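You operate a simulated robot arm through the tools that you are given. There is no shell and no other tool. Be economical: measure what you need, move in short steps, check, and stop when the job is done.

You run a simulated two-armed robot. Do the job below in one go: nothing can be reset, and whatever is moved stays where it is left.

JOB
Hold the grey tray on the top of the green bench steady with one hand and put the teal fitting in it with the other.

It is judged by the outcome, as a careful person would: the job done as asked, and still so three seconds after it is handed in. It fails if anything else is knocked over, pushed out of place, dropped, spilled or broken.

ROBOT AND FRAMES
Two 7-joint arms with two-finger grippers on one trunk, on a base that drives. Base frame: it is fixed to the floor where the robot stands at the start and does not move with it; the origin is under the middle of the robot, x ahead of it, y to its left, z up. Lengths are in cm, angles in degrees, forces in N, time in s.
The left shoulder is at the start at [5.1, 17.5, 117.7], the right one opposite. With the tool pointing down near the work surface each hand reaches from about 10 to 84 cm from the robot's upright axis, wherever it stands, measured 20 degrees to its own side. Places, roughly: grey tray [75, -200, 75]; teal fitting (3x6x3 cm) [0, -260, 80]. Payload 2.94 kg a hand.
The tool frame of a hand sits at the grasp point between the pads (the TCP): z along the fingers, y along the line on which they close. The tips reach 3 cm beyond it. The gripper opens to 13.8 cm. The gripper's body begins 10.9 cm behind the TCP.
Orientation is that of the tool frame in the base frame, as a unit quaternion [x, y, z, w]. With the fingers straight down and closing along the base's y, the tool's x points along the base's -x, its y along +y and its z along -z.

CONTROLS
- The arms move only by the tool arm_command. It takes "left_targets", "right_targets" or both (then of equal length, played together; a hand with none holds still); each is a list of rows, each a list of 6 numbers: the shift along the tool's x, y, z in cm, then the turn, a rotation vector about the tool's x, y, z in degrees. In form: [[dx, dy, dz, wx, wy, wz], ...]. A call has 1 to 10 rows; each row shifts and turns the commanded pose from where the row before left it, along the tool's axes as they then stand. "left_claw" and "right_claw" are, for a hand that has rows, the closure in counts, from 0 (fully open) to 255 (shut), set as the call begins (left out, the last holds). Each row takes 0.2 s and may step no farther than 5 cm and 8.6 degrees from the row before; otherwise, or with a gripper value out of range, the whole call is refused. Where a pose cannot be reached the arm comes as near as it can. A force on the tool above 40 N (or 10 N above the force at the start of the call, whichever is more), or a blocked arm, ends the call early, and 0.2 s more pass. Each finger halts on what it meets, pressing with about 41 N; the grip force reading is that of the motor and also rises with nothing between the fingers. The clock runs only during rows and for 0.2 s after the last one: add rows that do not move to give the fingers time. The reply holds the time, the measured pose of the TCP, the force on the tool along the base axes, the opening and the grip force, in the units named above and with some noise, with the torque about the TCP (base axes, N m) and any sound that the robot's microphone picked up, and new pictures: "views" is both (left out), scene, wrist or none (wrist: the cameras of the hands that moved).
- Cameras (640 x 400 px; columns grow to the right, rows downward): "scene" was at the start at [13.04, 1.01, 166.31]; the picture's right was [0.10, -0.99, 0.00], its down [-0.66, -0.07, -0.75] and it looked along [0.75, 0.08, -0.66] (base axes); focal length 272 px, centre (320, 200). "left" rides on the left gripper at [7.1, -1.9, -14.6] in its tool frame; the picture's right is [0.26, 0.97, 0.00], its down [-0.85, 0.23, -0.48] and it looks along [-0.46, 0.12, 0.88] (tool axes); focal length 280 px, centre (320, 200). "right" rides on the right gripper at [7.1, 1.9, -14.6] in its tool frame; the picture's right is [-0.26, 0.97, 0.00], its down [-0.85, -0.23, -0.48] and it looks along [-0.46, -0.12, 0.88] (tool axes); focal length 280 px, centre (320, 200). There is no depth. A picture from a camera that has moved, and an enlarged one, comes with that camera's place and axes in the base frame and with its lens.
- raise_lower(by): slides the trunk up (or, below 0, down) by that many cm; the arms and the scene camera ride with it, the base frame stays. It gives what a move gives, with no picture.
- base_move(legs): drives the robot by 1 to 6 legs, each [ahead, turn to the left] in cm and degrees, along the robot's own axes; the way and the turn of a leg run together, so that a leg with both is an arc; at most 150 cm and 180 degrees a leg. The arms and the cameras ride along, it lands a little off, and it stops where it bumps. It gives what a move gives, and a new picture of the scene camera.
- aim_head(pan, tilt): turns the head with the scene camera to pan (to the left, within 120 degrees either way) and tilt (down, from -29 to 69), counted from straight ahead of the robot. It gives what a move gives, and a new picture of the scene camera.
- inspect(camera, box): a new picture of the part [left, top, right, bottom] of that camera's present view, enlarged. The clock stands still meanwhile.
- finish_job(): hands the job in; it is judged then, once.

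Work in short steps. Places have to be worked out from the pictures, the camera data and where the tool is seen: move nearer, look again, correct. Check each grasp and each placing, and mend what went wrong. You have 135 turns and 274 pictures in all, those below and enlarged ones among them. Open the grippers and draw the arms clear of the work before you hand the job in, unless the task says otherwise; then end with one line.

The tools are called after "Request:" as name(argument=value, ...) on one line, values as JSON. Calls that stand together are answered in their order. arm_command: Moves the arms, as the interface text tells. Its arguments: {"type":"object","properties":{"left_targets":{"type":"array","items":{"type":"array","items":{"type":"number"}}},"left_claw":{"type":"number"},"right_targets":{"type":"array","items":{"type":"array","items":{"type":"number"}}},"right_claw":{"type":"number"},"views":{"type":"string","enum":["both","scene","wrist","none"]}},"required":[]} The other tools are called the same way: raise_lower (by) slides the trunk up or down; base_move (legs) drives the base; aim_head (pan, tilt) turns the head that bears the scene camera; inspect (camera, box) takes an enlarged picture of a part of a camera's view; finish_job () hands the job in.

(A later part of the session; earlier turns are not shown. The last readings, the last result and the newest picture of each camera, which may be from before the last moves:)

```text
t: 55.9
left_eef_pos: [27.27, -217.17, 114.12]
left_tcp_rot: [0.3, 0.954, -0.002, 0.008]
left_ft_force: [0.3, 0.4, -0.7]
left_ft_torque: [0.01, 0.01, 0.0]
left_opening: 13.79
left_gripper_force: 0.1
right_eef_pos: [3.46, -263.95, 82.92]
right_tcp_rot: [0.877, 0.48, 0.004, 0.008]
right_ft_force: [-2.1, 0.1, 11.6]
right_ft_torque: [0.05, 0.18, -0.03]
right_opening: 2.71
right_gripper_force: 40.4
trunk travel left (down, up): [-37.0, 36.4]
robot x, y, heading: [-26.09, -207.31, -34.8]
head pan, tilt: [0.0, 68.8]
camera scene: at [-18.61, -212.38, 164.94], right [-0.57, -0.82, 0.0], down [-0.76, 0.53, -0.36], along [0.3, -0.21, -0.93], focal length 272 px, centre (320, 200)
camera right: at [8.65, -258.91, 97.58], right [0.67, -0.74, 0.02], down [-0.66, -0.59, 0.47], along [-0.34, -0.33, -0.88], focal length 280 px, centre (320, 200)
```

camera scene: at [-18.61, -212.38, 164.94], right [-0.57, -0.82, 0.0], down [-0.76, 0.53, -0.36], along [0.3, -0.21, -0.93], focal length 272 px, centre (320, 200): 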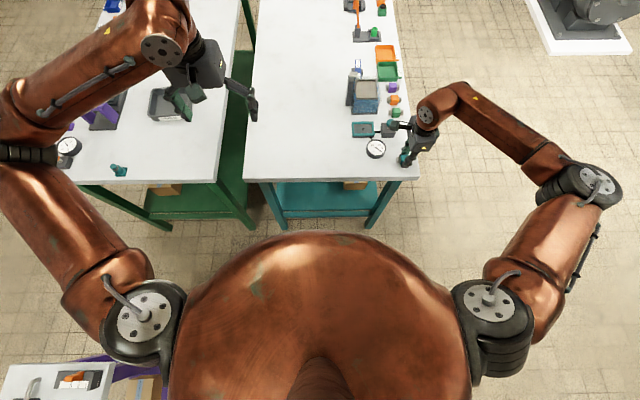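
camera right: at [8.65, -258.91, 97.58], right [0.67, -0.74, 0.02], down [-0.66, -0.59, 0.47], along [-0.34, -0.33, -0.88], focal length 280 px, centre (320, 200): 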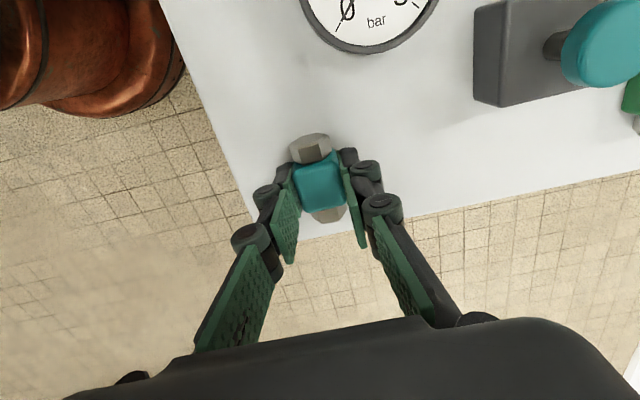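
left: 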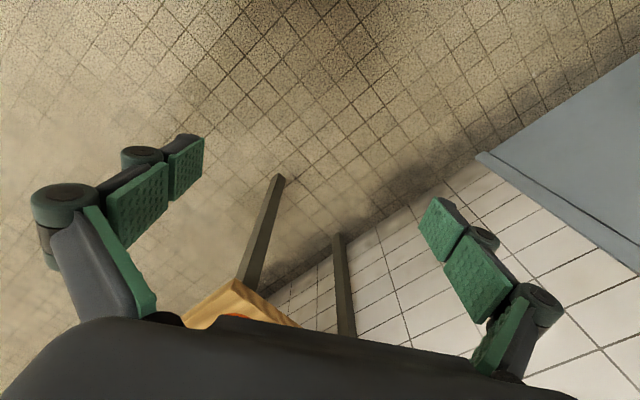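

Gripped: 2.7 cm, 40 N. I lift 12 cm and check.

Request:
arm_command(right_targets=[[0, 0, -1, 0, 0, 0], [0, 0, -3, 0, 0, 0], [0, 0, -4, 0, 0, 0], [0, 0, -4, 0, 0, 0], [0, 0, 0, 0, 0, 0]], views="both")

```text
t: 57.1
left_eef_pos: [27.37, -217.31, 114.02]
left_tcp_rot: [0.3, 0.954, -0.002, 0.008]
left_ft_force: [-0.8, 0.0, 0.2]
left_ft_torque: [0.03, 0.0, 0.01]
left_opening: 13.82
left_gripper_force: 0.0
right_eef_pos: [3.31, -264.01, 94.94]
right_tcp_rot: [0.878, 0.479, 0.003, 0.006]
right_ft_force: [-0.5, -0.1, -0.1]
right_ft_torque: [0.04, 0.03, 0.01]
right_opening: 0.0
right_gripper_force: 28.5
trunk travel left (down, up): [-37.0, 36.4]
robot x, y, heading: [-26.06, -207.42, -35.0]
head pan, tilt: [0.0, 68.8]
camera scene: at [-18.52, -212.55, 164.92], right [-0.57, -0.82, 0.0], down [-0.76, 0.53, -0.36], along [0.3, -0.21, -0.93], focal length 272 px, centre (320, 200)
camera right: at [8.52, -258.89, 109.5], right [0.67, -0.74, 0.01], down [-0.66, -0.59, 0.47], along [-0.34, -0.33, -0.88], focal length 280 px, centre (320, 200)
```

scene: 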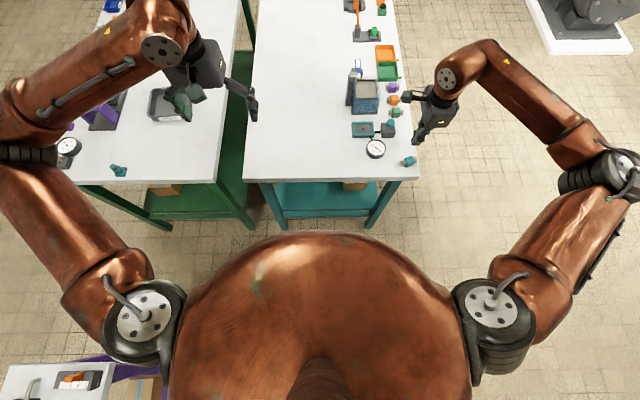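
right: 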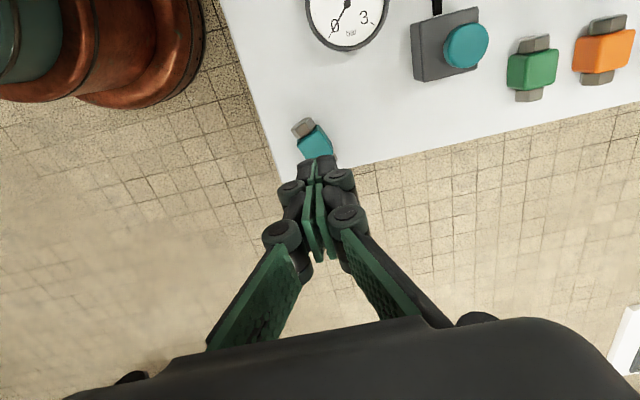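

It slipped out and still lies on the bench, a little turned. I open and look closely.

Request:
arm_command(right_targets=[[0, 0, -3, 0, 0, 0], [0, 0, 0, 0, 0, 0], [0, 0, 0, 0, 0, 0], [0, 0, 0, 0, 0, 0]], right_claw=100, views="wrist")

Request:
inspect(camera="right", box=[256, 90, 384, 170])

Request:
inspect(camera="scene", box=[360, 120, 456, 180])

```text
t: 58.1
left_eef_pos: [27.42, -217.32, 114.07]
left_tcp_rot: [0.301, 0.954, -0.002, 0.008]
left_ft_force: [0.1, -0.1, 0.1]
left_ft_torque: [0.02, 0.05, -0.01]
left_opening: 13.79
left_gripper_force: 0.1
right_eef_pos: [3.3, -263.98, 97.81]
right_tcp_rot: [0.878, 0.479, 0.004, 0.007]
right_ft_force: [-0.6, -0.5, 0.2]
right_ft_torque: [0.03, 0.0, 0.0]
right_opening: 8.43
right_gripper_force: 0.4
trunk travel left (down, up): [-37.0, 36.4]
robot x, y, heading: [-26.45, -207.22, -34.8]
head pan, tilt: [0.0, 68.8]
camera right: at [8.51, -258.88, 112.48], right [0.67, -0.74, 0.01], down [-0.66, -0.59, 0.47], along [-0.34, -0.33, -0.88], focal length 280 px, centre (320, 200)
```

right: 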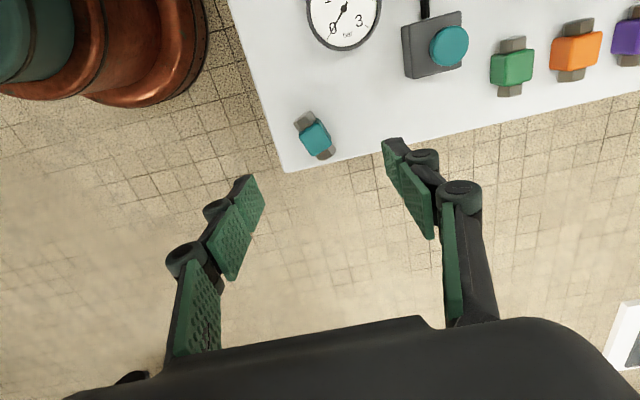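

```text
5.00 times, centred on (320, 130) of right
camera zoom: at [8.51, -258.88, 112.48], right [0.67, -0.74, 0.01], down [-0.66, -0.59, 0.47], along [-0.34, -0.33, -0.88], focal length 1402 px, centre (320, 550)
```

zoom: 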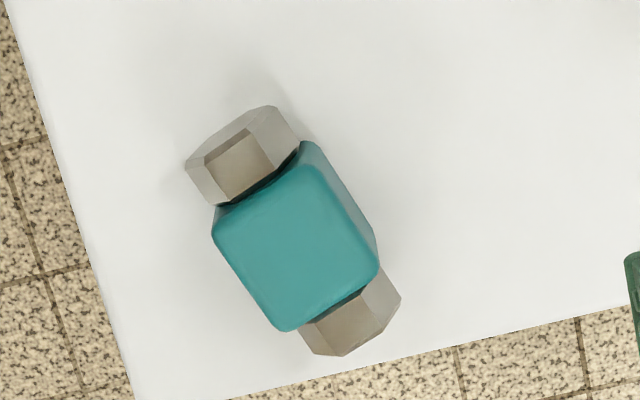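

```text
6.67 times, centred on (408, 150) of scene
camera zoom: at [-18.53, -212.51, 164.92], right [-0.57, -0.82, 0.0], down [-0.76, 0.53, -0.36], along [0.3, -0.21, -0.93], focal length 1815 px, centre (-267, 533)
```

zoom: 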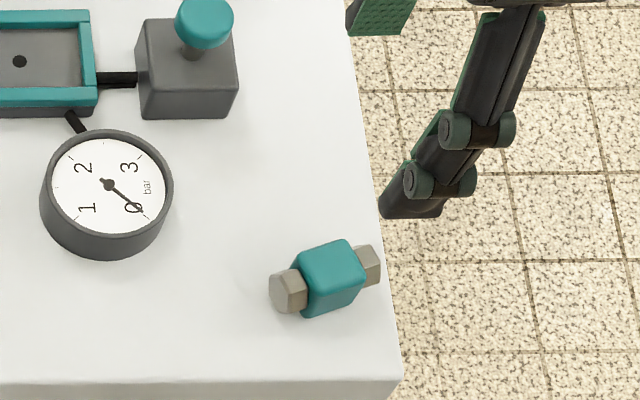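

Fitting now centred ≈[1.95,-264.85], axis ≈75°. I re-align over it, narrow the fingers to ~6 cm and descend most of the way, then check.

Request:
arm_command(right_targets=[[-1.45, -0.67, 0, 0, 0, 0], [0, 0, 0, 0, 0, -6.1], [0, 0, 0, 0, 0, -6.1], [0, 0, 3, 0, 0, -6.1], [0, 0, 3, 0, 0, 0], [0, 0, 3, 0, 0, 0], [0, 0, 0, 0, 0, 0]], right_claw=140, views="wrist")

Request:
inspect(camera="right", box=[240, 80, 400, 180])

```text
t: 59.7
left_eef_pos: [27.45, -217.11, 114.23]
left_tcp_rot: [0.3, 0.954, -0.002, 0.009]
left_ft_force: [-0.4, 0.3, -0.6]
left_ft_torque: [0.0, -0.03, 0.03]
left_opening: 13.79
left_gripper_force: 0.0
right_eef_pos: [2.05, -264.62, 88.74]
right_tcp_rot: [0.79, 0.613, 0.003, 0.008]
right_ft_force: [0.0, -0.1, -0.1]
right_ft_torque: [-0.03, -0.02, 0.01]
right_opening: 6.24
right_gripper_force: 0.0
trunk travel left (down, up): [-37.0, 36.4]
robot x, y, heading: [-25.92, -207.3, -34.9]
head pan, tilt: [0.0, 68.8]
camera right: at [5.37, -258.16, 103.35], right [0.87, -0.49, 0.02], down [-0.44, -0.76, 0.48], along [-0.22, -0.42, -0.88], focal length 280 px, centre (320, 200)
```

right: 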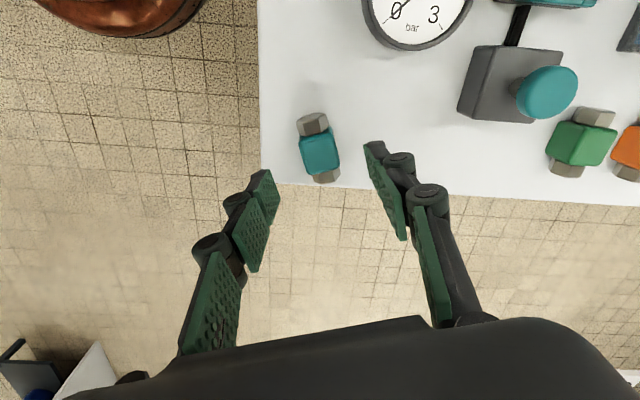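

```text
4.00 times, centred on (320, 130) of right
camera zoom: at [5.37, -258.16, 103.35], right [0.87, -0.49, 0.02], down [-0.44, -0.76, 0.48], along [-0.22, -0.42, -0.88], focal length 1122 px, centre (320, 480)
```

zoom: 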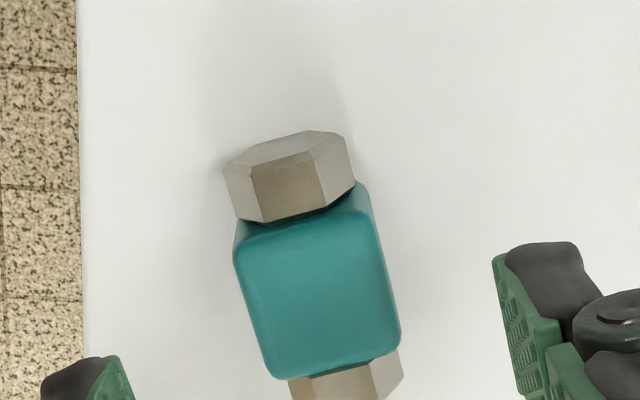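

Well aligned. I descend to just above the bench, then in small steps until light contact.

Request:
arm_command(right_targets=[[0, 0, 3, 0, 0, 1], [0, 0, 2, 0, 0, 1], [0, 0, 0.6, 0, 0, 0], [0, 0, 0, 0, 0, 0]], right_claw=160, views="none")

Request:
arm_command(right_targets=[[0, 0, 0.3, 0, 0, 0], [0, 0, 0, 0, 0, 0]], views="wrist")

Request:
inspect(camera="right", box=[240, 120, 400, 220])

```text
t: 60.7
left_eef_pos: [27.59, -217.11, 114.15]
left_tcp_rot: [0.3, 0.954, -0.002, 0.008]
left_ft_force: [-0.3, -0.1, 0.2]
left_ft_torque: [0.01, 0.0, 0.03]
left_opening: 13.82
left_gripper_force: 0.1
right_eef_pos: [2.19, -264.87, 83.23]
right_tcp_rot: [0.8, 0.599, 0.003, 0.008]
right_ft_force: [-0.6, 0.2, 0.7]
right_ft_torque: [0.01, -0.04, 0.02]
right_opening: 5.14
right_gripper_force: 0.0
trunk travel left (down, up): [-37.0, 36.4]
robot x, y, heading: [-26.16, -207.28, -34.9]
head pan, tilt: [0.0, 68.8]
```

```text
t: 61.3
left_eef_pos: [27.49, -217.26, 114.1]
left_tcp_rot: [0.3, 0.954, -0.001, 0.008]
left_ft_force: [0.9, 1.2, 0.4]
left_ft_torque: [0.01, -0.01, 0.01]
left_opening: 13.77
left_gripper_force: 0.1
right_eef_pos: [2.19, -264.88, 83.03]
right_tcp_rot: [0.801, 0.599, 0.003, 0.008]
right_ft_force: [-0.1, -0.1, 6.5]
right_ft_torque: [0.02, 0.24, 0.02]
right_opening: 5.21
right_gripper_force: 0.6
trunk travel left (down, up): [-37.0, 36.4]
robot x, y, heading: [-26.05, -207.6, -35.0]
head pan, tilt: [0.0, 68.8]
camera right: at [5.73, -258.44, 97.57], right [0.85, -0.52, 0.02], down [-0.47, -0.74, 0.48], along [-0.24, -0.41, -0.88], focal length 280 px, centre (320, 200)
```

right: 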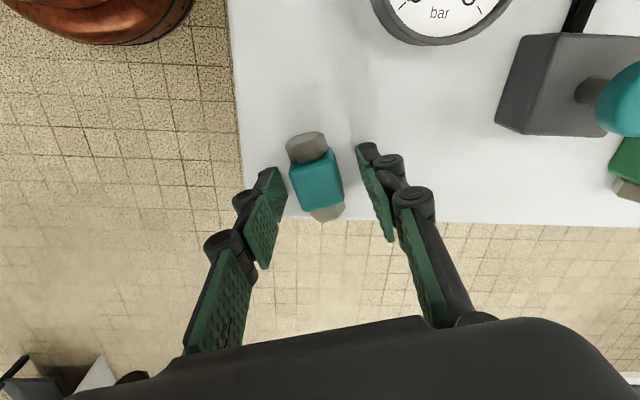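

```text
4.00 times, centred on (320, 170) of right
camera zoom: at [5.73, -258.44, 97.57], right [0.85, -0.52, 0.02], down [-0.47, -0.74, 0.48], along [-0.24, -0.41, -0.88], focal length 1122 px, centre (320, 320)
```

zoom: 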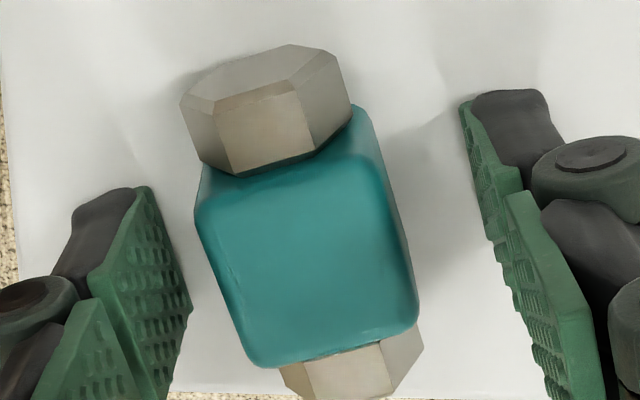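

Light contact at z 83.0 (bench top ≈80). I close now and examine before lifting.

Request:
arm_command(right_targets=[[0, 0, 0, 0, 0, 0], [0, 0, 0, 0, 0, 0], [0, 0, 0, 0, 0, 0], [0, 0, 0, 0, 0, 0], [0, 0, 0, 0, 0, 0]], right_claw=255, views="none")

Request:
inspect(camera="right", box=[240, 120, 400, 220])

Request:
inspect(camera="scene", box=[360, 120, 456, 180])

```text
t: 62.5
left_eef_pos: [27.35, -217.14, 114.18]
left_tcp_rot: [0.3, 0.954, -0.002, 0.009]
left_ft_force: [0.0, -0.4, -0.1]
left_ft_torque: [0.02, 0.04, 0.01]
left_opening: 13.82
left_gripper_force: 0.1
right_eef_pos: [2.18, -264.81, 83.0]
right_tcp_rot: [0.801, 0.599, 0.003, 0.007]
right_ft_force: [-6.6, 0.6, 10.4]
right_ft_torque: [0.18, 0.35, 0.03]
right_opening: 2.74
right_gripper_force: 41.0
trunk travel left (down, up): [-37.0, 36.4]
robot x, y, heading: [-25.79, -207.12, -34.9]
head pan, tilt: [0.0, 68.8]
```

```text
4.00 times, centred on (320, 170) of right
camera zoom: at [5.66, -258.39, 97.54], right [0.85, -0.52, 0.02], down [-0.47, -0.74, 0.48], along [-0.24, -0.41, -0.88], focal length 1122 px, centre (320, 320)
```

zoom: 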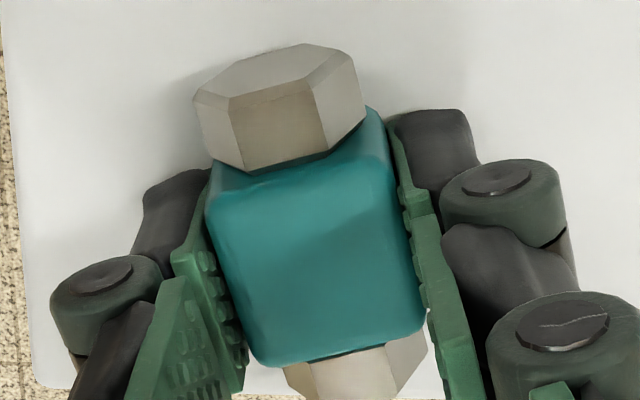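

```text
6.67 times, centred on (408, 150) of scene
camera zoom: at [-18.65, -212.37, 164.94], right [-0.57, -0.82, 0.0], down [-0.76, 0.53, -0.36], along [0.3, -0.21, -0.93], focal length 1815 px, centre (-267, 533)
```

zoom: 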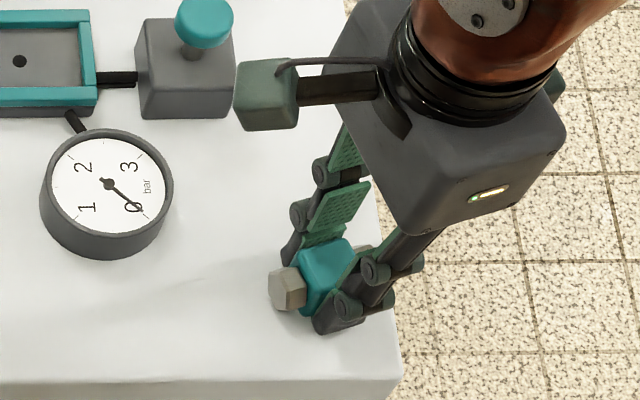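

Grip looks centred. I lift very slowly and check.

Request:
arm_command(right_targets=[[0, 0, -0.2, 0, 0, 0], [0, 0, -0.2, 0, 0, 0], [0, 0, -0.2, 0, 0, 0], [0, 0, -0.2, 0, 0, 0], [0, 0, 0, 0, 0, 0]], views="wrist")

Request:
inspect(camera="scene", box=[360, 120, 456, 180])

```text
t: 63.7
left_eef_pos: [27.37, -217.29, 114.06]
left_tcp_rot: [0.298, 0.954, -0.001, 0.008]
left_ft_force: [0.1, -0.5, 0.6]
left_ft_torque: [0.0, 0.03, -0.02]
left_opening: 13.81
left_gripper_force: 0.1
right_eef_pos: [2.23, -264.86, 83.64]
right_tcp_rot: [0.801, 0.599, 0.002, 0.007]
right_ft_force: [-0.3, 0.3, -1.7]
right_ft_torque: [-0.02, -0.02, -0.04]
right_opening: 2.7
right_gripper_force: 40.5
trunk travel left (down, up): [-37.0, 36.4]
robot x, y, heading: [-26.29, -207.54, -34.9]
head pan, tilt: [0.0, 68.8]
camera right: at [5.71, -258.43, 98.27], right [0.85, -0.52, 0.01], down [-0.47, -0.75, 0.48], along [-0.24, -0.41, -0.88], focal length 280 px, centre (320, 200)
```

right: 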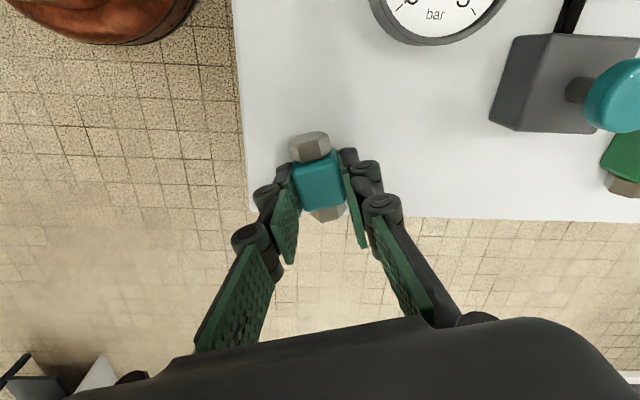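

```text
6.67 times, centred on (408, 150) of scene
camera zoom: at [-18.52, -212.51, 164.92], right [-0.57, -0.82, 0.0], down [-0.76, 0.53, -0.36], along [0.3, -0.21, -0.93], focal length 1815 px, centre (-267, 533)
```

zoom: 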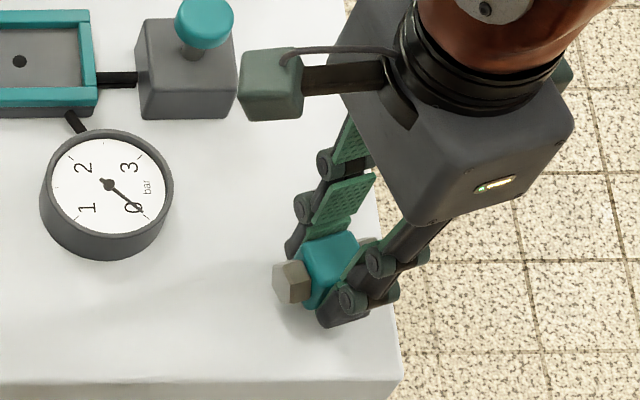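

Force shows weight (-1.7 N) and grip holds. Continue lifting slowly.

Request:
arm_command(right_targets=[[0, 0, -0.3, 0, 0, 0], [0, 0, -0.4, 0, 0, 0], [0, 0, -0.5, 0, 0, 0], [0, 0, -0.5, 0, 0, 0], [0, 0, -0.5, 0, 0, 0], [0, 0, -0.5, 0, 0, 0], [0, 0, -0.3, 0, 0, 0], [0, 0, 0, 0, 0, 0]], views="wrist")

Request:
inspect(camera="scene", box=[360, 120, 456, 180])

```text
t: 65.5
left_eef_pos: [27.51, -217.18, 114.06]
left_tcp_rot: [0.3, 0.954, -0.001, 0.009]
left_ft_force: [1.0, 0.4, -0.8]
left_ft_torque: [0.02, 0.01, 0.02]
left_opening: 13.79
left_gripper_force: 0.2
right_eef_pos: [2.16, -264.76, 86.76]
right_tcp_rot: [0.801, 0.599, 0.003, 0.007]
right_ft_force: [-0.3, -0.9, -1.1]
right_ft_torque: [-0.02, 0.01, -0.02]
right_opening: 2.71
right_gripper_force: 41.4
trunk travel left (down, up): [-37.0, 36.4]
robot x, y, heading: [-25.57, -207.32, -34.7]
head pan, tilt: [0.0, 68.8]
camera right: at [5.65, -258.39, 101.3], right [0.85, -0.52, 0.01], down [-0.47, -0.75, 0.48], along [-0.24, -0.41, -0.88], focal length 280 px, centre (320, 200)
```

right: 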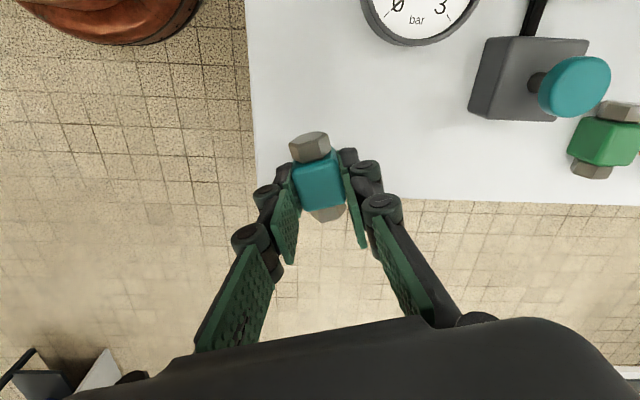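

```text
6.67 times, centred on (408, 150) of scene
camera zoom: at [-18.53, -212.5, 164.93], right [-0.57, -0.82, 0.0], down [-0.76, 0.53, -0.36], along [0.3, -0.21, -0.93], focal length 1815 px, centre (-267, 533)
```

zoom: 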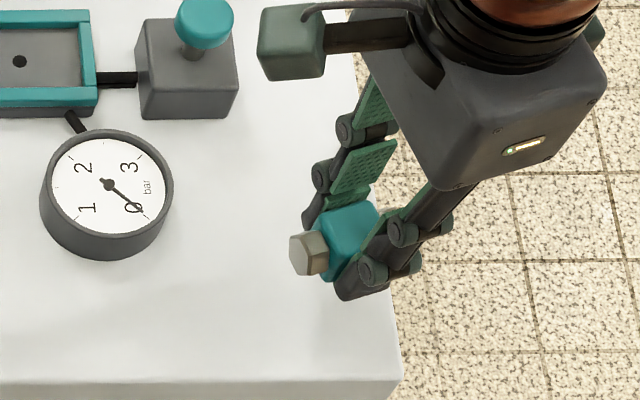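

Fitting is held and clear. I raise it and draw it in gently (small rows) before moving the base.

Request:
arm_command(right_targets=[[0, 0, -1, 0, 0, 0], [0, 0, -1.5, 0, 0, 0], [0, 0, -2, 0, 0, 0], [0, 0, -2, 0, 0, 0], [0, 0, -2, 0, 0, 0], [0, 0, -2, 0, 0, 0], [0, 0, -2, 0, 0, 0], [0, 0, -2, 0, 0, 0], [0, 0, -2, 0, 0, 0], [0, 0, -1, 0, 0, 0]], views="none")

Request:
arm_command(right_targets=[[0.7, -0.4, 0, 0, 0, 0], [1.4, -0.9, -0.5, 0, 0, 0], [1.6, -1, -0.5, 0, 0, 0], [1.6, -1, -0.5, 0, 0, 0], [1.6, -1, -0.5, 0, 0, 0], [1.6, -1, -0.5, 0, 0, 0], [1.6, -1, -0.5, 0, 0, 0], [1.6, -1, 0, 0, 0, 0], [1, -0.6, 0, 0, 0, 0], [0.4, -0.3, 0, 0, 0, 0]], views="both")

```text
t: 67.7
left_eef_pos: [27.52, -217.26, 114.1]
left_tcp_rot: [0.3, 0.954, -0.002, 0.009]
left_ft_force: [0.1, 0.4, -1.3]
left_ft_torque: [0.01, 0.03, 0.02]
left_opening: 13.79
left_gripper_force: 0.0
right_eef_pos: [1.99, -264.68, 104.23]
right_tcp_rot: [0.801, 0.599, 0.003, 0.007]
right_ft_force: [-0.7, 0.0, -0.3]
right_ft_torque: [0.0, 0.04, 0.0]
right_opening: 2.72
right_gripper_force: 40.6
trunk travel left (down, up): [-37.0, 36.4]
robot x, y, heading: [-26.25, -207.04, -34.8]
head pan, tilt: [0.0, 68.8]
```

```text
t: 69.9
left_eef_pos: [27.41, -217.29, 114.19]
left_tcp_rot: [0.3, 0.954, -0.001, 0.009]
left_ft_force: [-0.4, -0.5, -0.4]
left_ft_torque: [0.02, -0.02, -0.01]
left_opening: 13.8
left_gripper_force: 0.1
right_eef_pos: [-2.25, -249.8, 107.09]
right_tcp_rot: [0.801, 0.599, 0.003, 0.007]
right_ft_force: [0.0, 0.2, -0.9]
right_ft_torque: [-0.04, -0.01, 0.0]
right_opening: 2.72
right_gripper_force: 41.1
trunk travel left (down, up): [-37.0, 36.4]
robot x, y, heading: [-26.31, -207.61, -34.9]
head pan, tilt: [0.0, 68.8]
camera scene: at [-18.53, -212.48, 164.93], right [-0.57, -0.82, 0.0], down [-0.76, 0.53, -0.36], along [0.3, -0.21, -0.93], focal length 272 px, centre (320, 200)
camera right: at [1.22, -243.3, 121.58], right [0.85, -0.52, 0.02], down [-0.47, -0.74, 0.48], along [-0.24, -0.41, -0.88], focal length 280 px, centre (320, 200)
```

scene: 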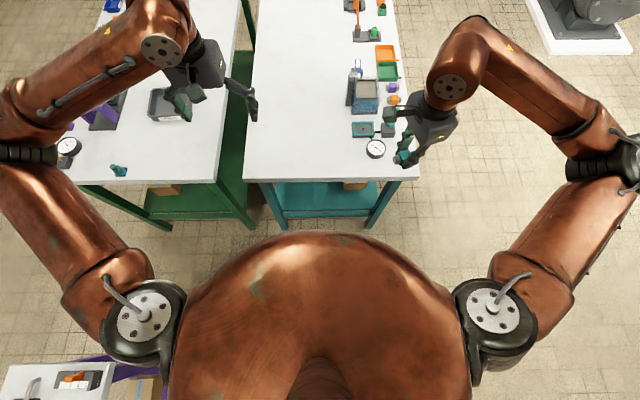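
right: 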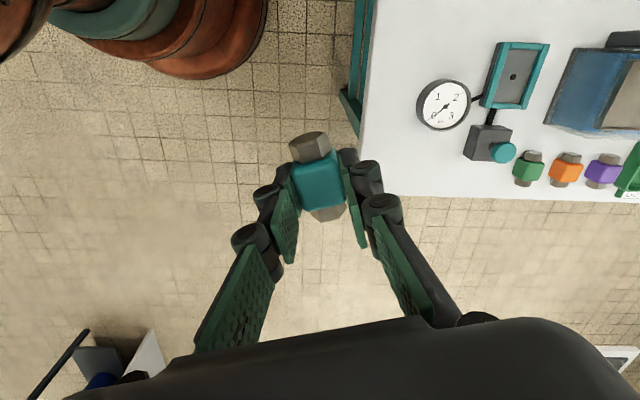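

Base radius looks ≈27 cm; I can reposition toward the tray. Turn left 55°, ahead 30, turn back 28° to face the tray.

Request:
base_move(legs=[[0, 55], [29, 0], [0, -28]])

Request:
aim_head(pan=0, tilt=55)

```text
t: 75.7
left_eef_pos: [53.51, -182.41, 114.14]
left_tcp_rot: [0.072, 0.997, 0.0, 0.008]
left_ft_force: [0.7, 0.8, -0.3]
left_ft_torque: [0.01, -0.03, -0.03]
left_opening: 13.76
left_gripper_force: 0.1
right_eef_pos: [41.35, -224.89, 107.15]
right_tcp_rot: [0.643, 0.766, 0.004, 0.006]
right_ft_force: [0.2, 0.3, -1.0]
right_ft_torque: [0.0, -0.01, 0.03]
right_opening: 2.71
right_gripper_force: 41.6
trunk travel left (down, up): [-37.0, 36.4]
robot x, y, heading: [0.95, -197.44, -8.0]
head pan, tilt: [0.0, 68.8]
camera scene: at [10.24, -198.78, 164.92], right [-0.14, -0.99, 0.0], down [-0.92, 0.13, -0.36], along [0.36, -0.05, -0.93], focal length 272 px, centre (320, 200)
```

scene: 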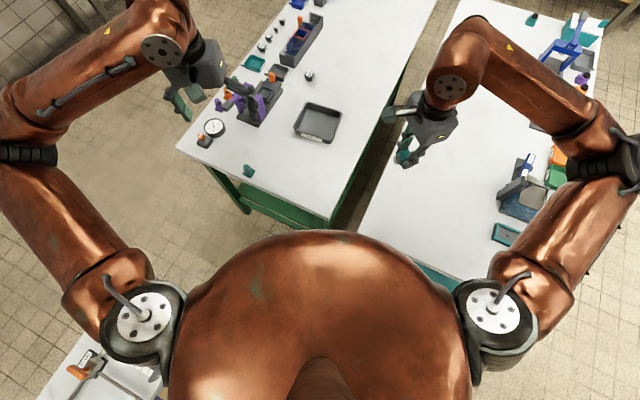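

```text
t: 76.5
left_eef_pos: [53.51, -182.42, 114.04]
left_tcp_rot: [0.072, 0.997, 0.0, 0.009]
left_ft_force: [0.6, 0.0, -0.1]
left_ft_torque: [-0.01, 0.02, -0.01]
left_opening: 13.78
left_gripper_force: 0.0
right_eef_pos: [41.47, -224.89, 106.95]
right_tcp_rot: [0.642, 0.767, 0.004, 0.005]
right_ft_force: [-0.7, -0.1, -0.9]
right_ft_torque: [0.01, 0.0, -0.02]
right_opening: 2.71
right_gripper_force: 41.1
trunk travel left (down, up): [-37.0, 36.4]
robot x, y, heading: [0.84, -197.63, -8.4]
head pan, tilt: [0.0, 55.0]
camera scene: at [11.84, -198.92, 166.46], right [-0.14, -0.99, 0.0], down [-0.81, 0.12, -0.57], along [0.57, -0.08, -0.82], focal length 272 px, centre (320, 200)
```

scene: 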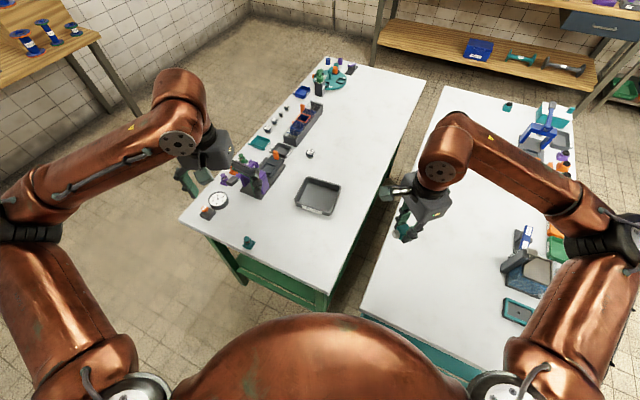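

Tray in good view, ≈75 cm ahead. I enlarge it for its shape and angle.

Request:
inspect(camera="scene", box=[180, 140, 400, 278])

Request:
inspect(camera="scene", box=[278, 165, 358, 215])

```text
2.90 times, centred on (290, 209) of scene
camera zoom: at [11.84, -198.92, 166.46], right [-0.14, -0.99, 0.0], down [-0.81, 0.12, -0.57], along [0.57, -0.08, -0.82], focal length 789 px, centre (407, 174)
```

zoom: 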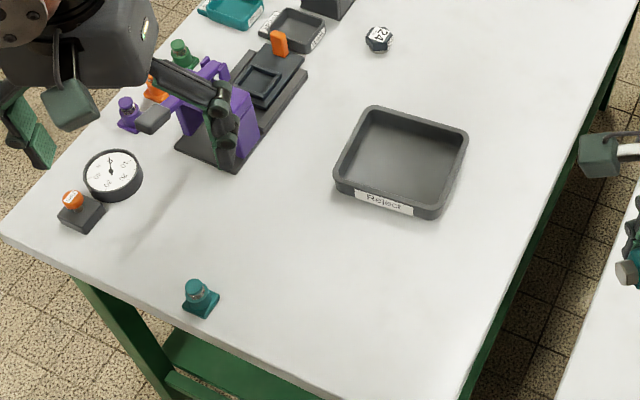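

```text
8.00 times, centred on (318, 190) of scene
camera zoom: at [11.84, -198.92, 166.46], right [-0.14, -0.99, 0.0], down [-0.81, 0.12, -0.57], along [0.57, -0.08, -0.82], focal length 2178 px, centre (336, 280)
```

zoom: 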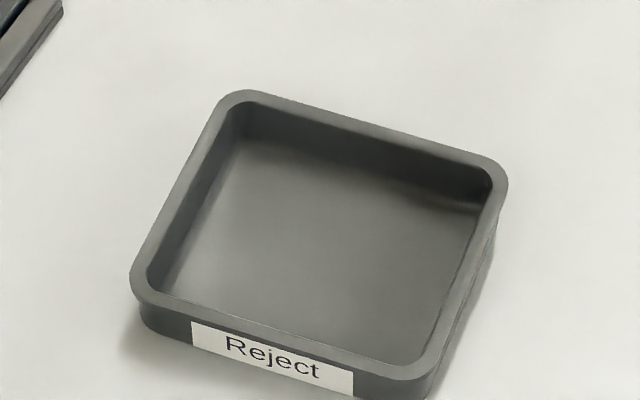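

The tray ("Reject", rim ≈14.7×13 cm, centre ≈[76,-207], turned ≈-27°). Plan: left hand pinches the near wall, leaning back toward me; right hand places the fitting. First creep 4 cm ahead, then turn the left hand so it closes across the near wall.

Request:
base_move(legs=[[4, 0]])

Request:
arm_command(left_targets=[[0, 0, 0, 0, 0, -7.9], [0, 0, 0, 0, 0, -7.9], [0, 0, 0, 0, 0, -7.9], [0, 0, 0, 0, 0, -7.9], [0, 0, 0, 0, 0, -7.9], [0, 0, 0, 0, 0, -7.9], [0, 0, 0, 0, 0, -7.9], [0, 0, 0, 0, 0, -7.9], [0, 0, 0, 0, 0, -7.9], [0, 0, 0, 0, 0, 0]], left_claw=0, views="both")

```text
t: 77.3
left_eef_pos: [56.85, -182.9, 114.27]
left_tcp_rot: [0.072, 0.997, 0.001, 0.011]
left_ft_force: [1.0, 0.5, -0.1]
left_ft_torque: [0.0, 0.1, 0.0]
left_opening: 13.79
left_gripper_force: 0.1
right_eef_pos: [44.69, -225.36, 107.22]
right_tcp_rot: [0.641, 0.767, 0.005, 0.01]
right_ft_force: [0.6, 0.5, -1.9]
right_ft_torque: [0.03, 0.08, 0.01]
right_opening: 2.72
right_gripper_force: 41.2
trunk travel left (down, up): [-37.0, 36.4]
robot x, y, heading: [5.29, -198.04, -8.4]
head pan, tilt: [0.0, 55.0]
camera scene: at [17.37, -199.74, 166.48], right [-0.14, -0.99, 0.0], down [-0.82, 0.12, -0.57], along [0.56, -0.08, -0.82], focal length 272 px, centre (320, 200)
```

scene: 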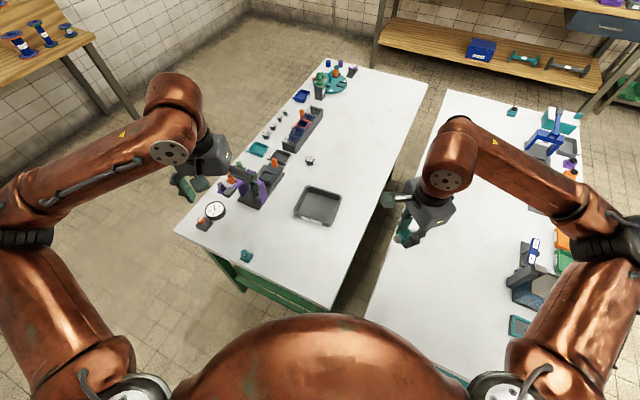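

```text
t: 79.5
left_eef_pos: [55.81, -182.75, 114.65]
left_tcp_rot: [-0.521, 0.853, -0.009, 0.014]
left_ft_force: [0.4, -1.2, -0.2]
left_ft_torque: [-0.02, -0.03, 0.02]
left_opening: 13.8
left_gripper_force: 0.2
right_eef_pos: [43.85, -225.22, 107.47]
right_tcp_rot: [0.641, 0.767, 0.007, 0.014]
right_ft_force: [-0.2, -0.1, -1.2]
right_ft_torque: [0.02, -0.05, -0.03]
right_opening: 2.69
right_gripper_force: 40.4
trunk travel left (down, up): [-37.0, 36.4]
robot x, y, heading: [4.73, -198.15, -8.4]
head pan, tilt: [0.0, 55.0]
camera scene: at [15.8, -199.52, 166.48], right [-0.14, -0.99, 0.0], down [-0.81, 0.12, -0.57], along [0.57, -0.08, -0.82], focal length 272 px, centre (320, 200)
camera left: at [53.89, -189.82, 129.28], right [-0.98, 0.21, -0.03], down [0.17, 0.86, 0.48], along [0.13, 0.46, -0.88], focal length 280 px, centre (320, 200)
```

scene: 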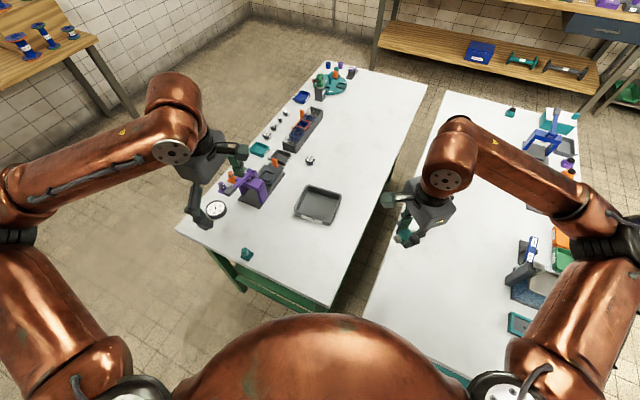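
left: 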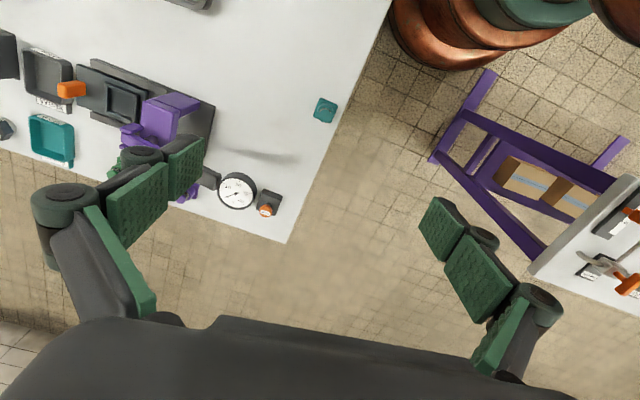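

The left hand would have its camera in the right hand's way with that grip. Better: pinch the left wall with the hand leaning back in the wall's plane. I turn the left hand back about 91° (closing direction ≈62°).

Request:
arm_command(left_targets=[[0, 0, 0, 0, 0, 8.5], [0, 0, 0, 0, 0, 8.5], [0, 0, 0, 0, 0, 8.5], [0, 0, 0, 0, 0, 8.5], [0, 0, 0, 0, 0, 8.5], [0, 0, 0, 0, 0, 8.5], [0, 0, 0, 0, 0, 8.5], [0, 0, 0, 0, 0, 8.5], [0, 0, 0, 0, 0, 8.5], [0, 0, 0, 0, 0, 8.5]], left_claw=0, views="none")

Request:
arm_command(left_targets=[[-1, -1.5, 0, 0, 0, 5], [-3, -3, 0, 0, 0, 0], [-3, -3, 0, 0, 0, 0], [0, 0, 0, 0, -8, 0], [0, 0, 0, 0, -8, 0], [0, 0, 0, 0, -8, 0], [0, 0, 0, 0, 0, 0]], left_claw=110, views="both")

```text
t: 81.8
left_eef_pos: [55.88, -182.79, 114.59]
left_tcp_rot: [0.194, 0.981, 0.002, 0.016]
left_ft_force: [1.2, 0.5, -0.4]
left_ft_torque: [0.02, 0.01, -0.05]
left_opening: 13.78
left_gripper_force: 0.0
right_eef_pos: [43.76, -225.3, 107.51]
right_tcp_rot: [0.641, 0.767, 0.008, 0.014]
right_ft_force: [0.8, 0.0, -1.2]
right_ft_torque: [0.01, 0.01, -0.02]
right_opening: 2.71
right_gripper_force: 41.5
trunk travel left (down, up): [-37.0, 36.4]
robot x, y, heading: [5.14, -198.12, -8.6]
head pan, tilt: [0.0, 55.0]
```

```text
t: 83.3
left_eef_pos: [58.97, -192.52, 114.69]
left_tcp_rot: [0.23, 0.947, -0.045, 0.219]
left_ft_force: [-0.2, 0.3, 0.3]
left_ft_torque: [0.02, -0.01, 0.06]
left_opening: 7.86
left_gripper_force: 0.1
right_eef_pos: [43.81, -225.28, 107.56]
right_tcp_rot: [0.641, 0.767, 0.009, 0.012]
right_ft_force: [0.4, -0.3, -0.7]
right_ft_torque: [0.04, 0.01, 0.03]
right_opening: 2.71
right_gripper_force: 41.1
trunk travel left (down, up): [-37.0, 36.4]
robot x, y, heading: [4.99, -198.08, -8.6]
head pan, tilt: [0.0, 55.0]
camera scene: at [15.93, -199.65, 166.46], right [-0.14, -0.99, 0.0], down [-0.81, 0.12, -0.57], along [0.57, -0.08, -0.82], focal length 272 px, centre (320, 200)
camera left: at [46.69, -188.59, 124.84], right [0.23, 0.97, -0.1], down [0.6, -0.06, 0.8], along [0.77, -0.24, -0.59], focal length 280 px, centre (320, 200)
```

scene: 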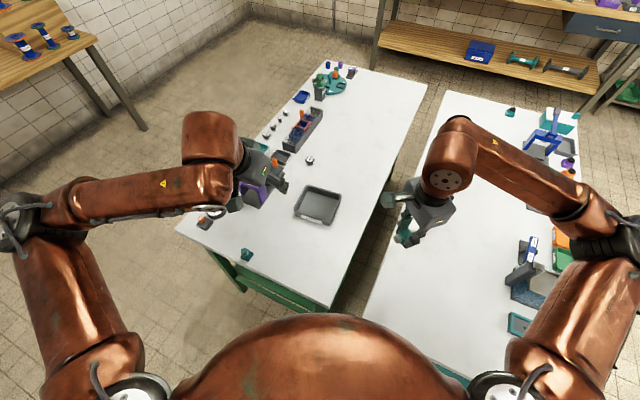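
left: 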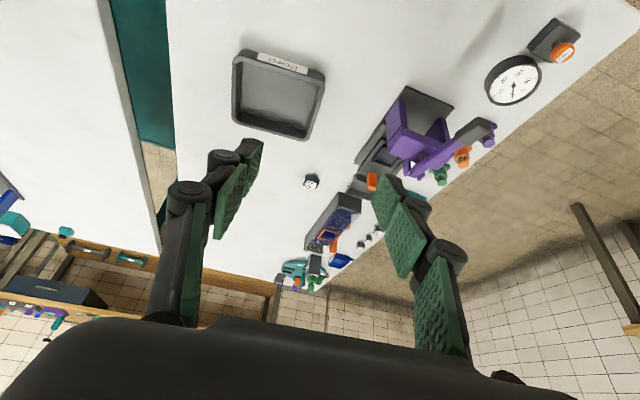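

Left camera and scene together give the tray centre ≈[72,-206.8], rim z≈83, bench ≈80. Left hand goes to a point above the left wall, leaning back.

Request:
arm_command(left_targets=[[-0.91, -0.09, 3.7, 0, 0, 0], [-0.91, -0.09, 3.7, 0, 0, 0], [-0.91, -0.09, 3.7, 0, 0, 0], [-0.91, -0.09, 3.7, 0, 0, 0], [-0.91, -0.09, 3.7, 0, 0, 0], [-0.91, -0.1, 3.8, 0, 0, 0], [0, 0, 0, 0, 0, 0]], left_claw=110, views="both")

Request:
inspect(camera="scene", box=[240, 140, 400, 240])

```text
t: 85.0
left_eef_pos: [71.78, -199.4, 97.07]
left_tcp_rot: [0.23, 0.947, -0.045, 0.217]
left_ft_force: [-0.7, 0.2, 0.6]
left_ft_torque: [0.0, -0.01, 0.0]
left_opening: 7.85
left_gripper_force: 0.2
right_eef_pos: [43.81, -225.21, 107.45]
right_tcp_rot: [0.642, 0.767, 0.008, 0.012]
right_ft_force: [0.0, 0.1, -1.5]
right_ft_torque: [0.0, -0.01, 0.02]
right_opening: 2.7
right_gripper_force: 40.8
trunk travel left (down, up): [-37.0, 36.4]
robot x, y, heading: [5.02, -197.99, -8.6]
head pan, tilt: [0.0, 55.0]
camera scene: at [15.8, -199.5, 166.48], right [-0.14, -0.99, 0.0], down [-0.81, 0.12, -0.57], along [0.57, -0.08, -0.82], focal length 272 px, centre (320, 200)
camera left: at [59.58, -195.37, 107.22], right [0.23, 0.97, -0.1], down [0.6, -0.06, 0.8], along [0.77, -0.24, -0.59], focal length 280 px, centre (320, 200)
```

scene: 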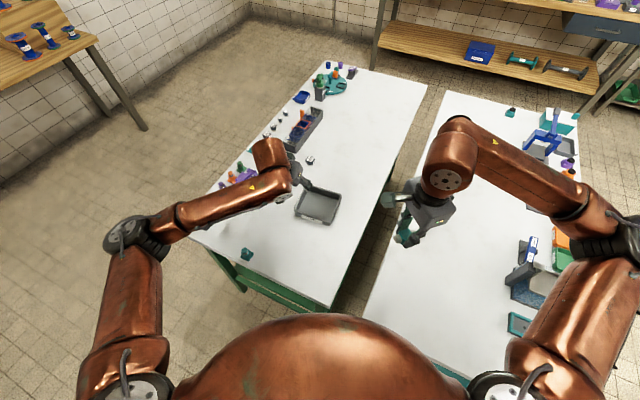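
left: 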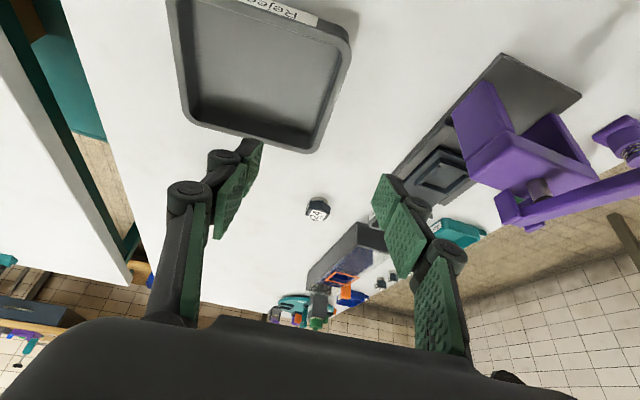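

```text
4.00 times, centred on (320, 190) of scene
camera zoom: at [15.8, -199.5, 166.48], right [-0.14, -0.99, 0.0], down [-0.81, 0.12, -0.57], along [0.57, -0.08, -0.82], focal length 1089 px, centre (320, 240)
```

zoom: 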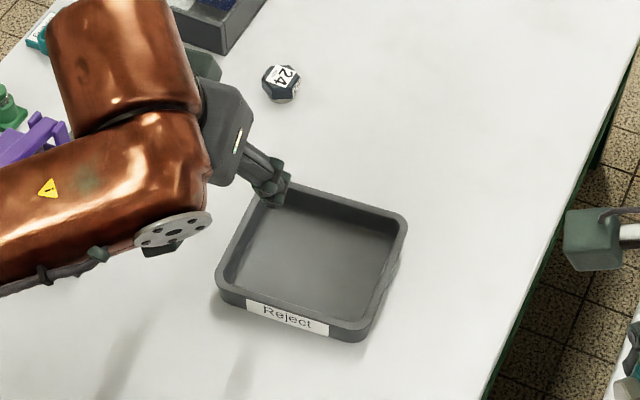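

Corners agree (tray centre ≈[72.3,-207], left wall through [75.7,-201]). I descend to z≈88 and check finger straddling.

Request:
arm_command(left_targets=[[0.88, 0.05, 2.1, 0, 0, 0], [0.88, 0.05, 2.1, 0, 0, 0], [0.88, 0.05, 2.1, 0, 0, 0], [0.88, 0.05, 2.1, 0, 0, 0], [0, 0, 0, 0, 0, 0]], left_claw=130, views="wrist")

Request:
inspect(camera="scene", box=[260, 150, 388, 230])

```text
t: 86.2
left_eef_pos: [72.3, -199.37, 87.83]
left_tcp_rot: [0.231, 0.947, -0.046, 0.217]
left_ft_force: [-0.3, -0.7, -0.1]
left_ft_torque: [0.01, 0.02, 0.0]
left_opening: 6.76
left_gripper_force: 0.1
right_eef_pos: [43.78, -225.21, 107.48]
right_tcp_rot: [0.641, 0.767, 0.008, 0.014]
right_ft_force: [0.2, 0.0, -0.7]
right_ft_torque: [0.02, 0.02, 0.03]
right_opening: 2.7
right_gripper_force: 40.7
trunk travel left (down, up): [-37.0, 36.4]
robot x, y, heading: [5.18, -197.92, -8.7]
head pan, tilt: [0.0, 55.0]
camera left: at [60.07, -195.34, 98.02], right [0.23, 0.97, -0.1], down [0.6, -0.06, 0.8], along [0.77, -0.24, -0.59], focal length 280 px, centre (320, 200)
```

left: 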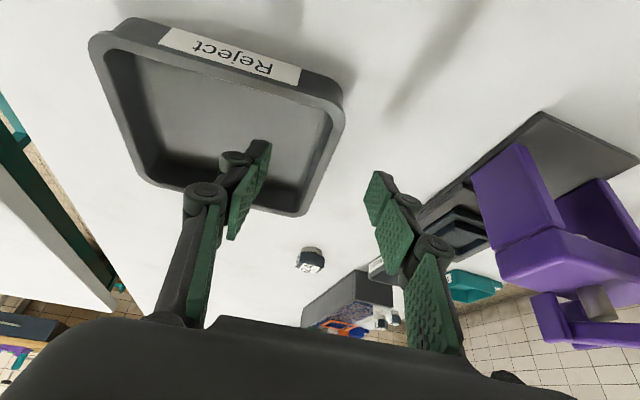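

```text
5.00 times, centred on (324, 190) of scene
camera zoom: at [15.85, -199.55, 166.47], right [-0.14, -0.99, 0.0], down [-0.81, 0.12, -0.57], along [0.57, -0.08, -0.82], focal length 1361 px, centre (300, 250)
```

zoom: 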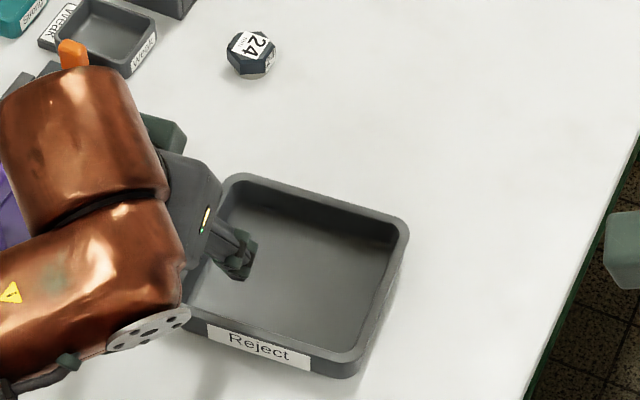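

The fingers straddle the left wall. I lower 3 cm more in small steps.

Request:
arm_command(left_targets=[[0.44, 0, 0.95, 0, 0, 0], [0.44, 0, 0.95, 0, 0, 0], [0.35, 0, 0.8, 0, 0, 0], [0, 0, 0, 0, 0, 0]], left_claw=130, views="wrist")

Request:
inspect(camera="scene", box=[260, 150, 388, 230])

```text
t: 87.2
left_eef_pos: [72.28, -199.45, 85.05]
left_tcp_rot: [0.229, 0.948, -0.045, 0.218]
left_ft_force: [0.0, -0.8, -0.8]
left_ft_torque: [0.02, -0.03, 0.0]
left_opening: 6.77
left_gripper_force: 0.1
right_eef_pos: [43.84, -225.24, 107.52]
right_tcp_rot: [0.641, 0.767, 0.008, 0.014]
right_ft_force: [-0.8, 0.6, -0.6]
right_ft_torque: [0.01, -0.03, -0.02]
right_opening: 2.7
right_gripper_force: 40.5
trunk travel left (down, up): [-37.0, 36.4]
robot x, y, heading: [5.12, -198.14, -8.4]
head pan, tilt: [0.0, 55.0]
camera left: at [60.13, -195.36, 95.06], right [0.23, 0.97, -0.1], down [0.6, -0.06, 0.8], along [0.77, -0.24, -0.59], focal length 280 px, centre (320, 200)
```

left: 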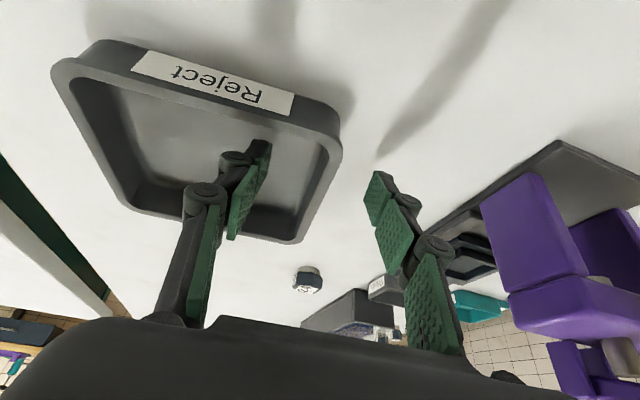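

```text
5.00 times, centred on (324, 190) of scene
camera zoom: at [15.86, -199.55, 166.47], right [-0.14, -0.99, 0.0], down [-0.81, 0.12, -0.57], along [0.57, -0.08, -0.82], focal length 1361 px, centre (300, 250)
```

zoom: 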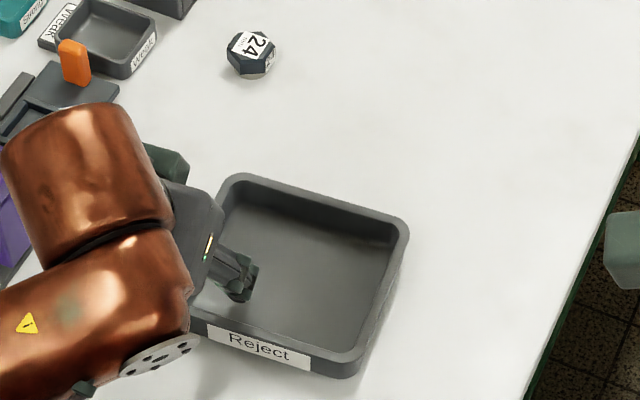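

Still no contact; lower another ~1 cm watching the force.

Request:
arm_command(left_targets=[[0.18, 0, 0.37, 0, 0, 0], [0.18, 0, 0.37, 0, 0, 0], [0, 0, 0, 0, 0, 0]], views="none")

Request:
arm_command(left_targets=[[0.13, 0, 0.27, 0, 0, 0], [0.13, 0, 0.27, 0, 0, 0], [0, 0, 0, 0, 0, 0]], views="wrist")

```text
t: 88.0
left_eef_pos: [72.39, -199.43, 84.26]
left_tcp_rot: [0.23, 0.947, -0.046, 0.218]
left_ft_force: [0.4, -0.4, 0.0]
left_ft_torque: [-0.01, 0.03, 0.02]
left_opening: 6.77
left_gripper_force: 0.0
right_eef_pos: [43.92, -225.27, 107.57]
right_tcp_rot: [0.641, 0.767, 0.008, 0.013]
right_ft_force: [0.3, 0.9, -0.9]
right_ft_torque: [0.04, 0.0, 0.01]
right_opening: 2.72
right_gripper_force: 41.2
trunk travel left (down, up): [-37.0, 36.4]
robot x, y, heading: [5.5, -197.96, -8.0]
head pan, tilt: [0.0, 55.0]
```

```text
t: 88.8
left_eef_pos: [72.28, -199.5, 83.59]
left_tcp_rot: [0.23, 0.947, -0.045, 0.218]
left_ft_force: [-0.7, -0.3, 3.1]
left_ft_torque: [-0.08, 0.03, 0.08]
left_opening: 6.8
left_gripper_force: 0.1
right_eef_pos: [43.79, -225.2, 107.46]
right_tcp_rot: [0.641, 0.768, 0.008, 0.014]
right_ft_force: [0.5, 0.6, -1.4]
right_ft_torque: [0.03, 0.0, -0.02]
right_opening: 2.7
right_gripper_force: 40.8
trunk travel left (down, up): [-37.0, 36.4]
robot x, y, heading: [4.95, -198.18, -8.2]
head pan, tilt: [0.0, 55.0]
camera left: at [60.15, -195.31, 93.69], right [0.23, 0.97, -0.1], down [0.6, -0.06, 0.8], along [0.77, -0.24, -0.59], focal length 280 px, centre (320, 200)
```

left: 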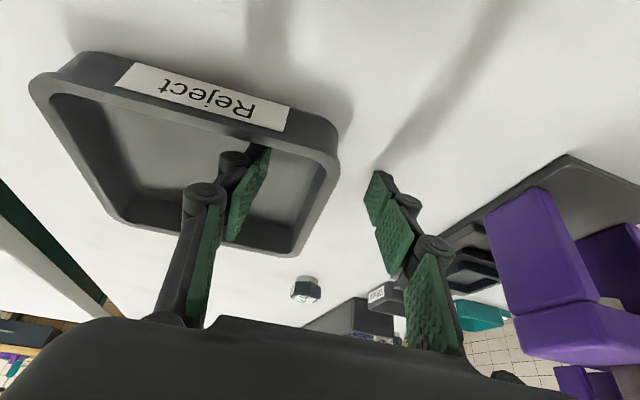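

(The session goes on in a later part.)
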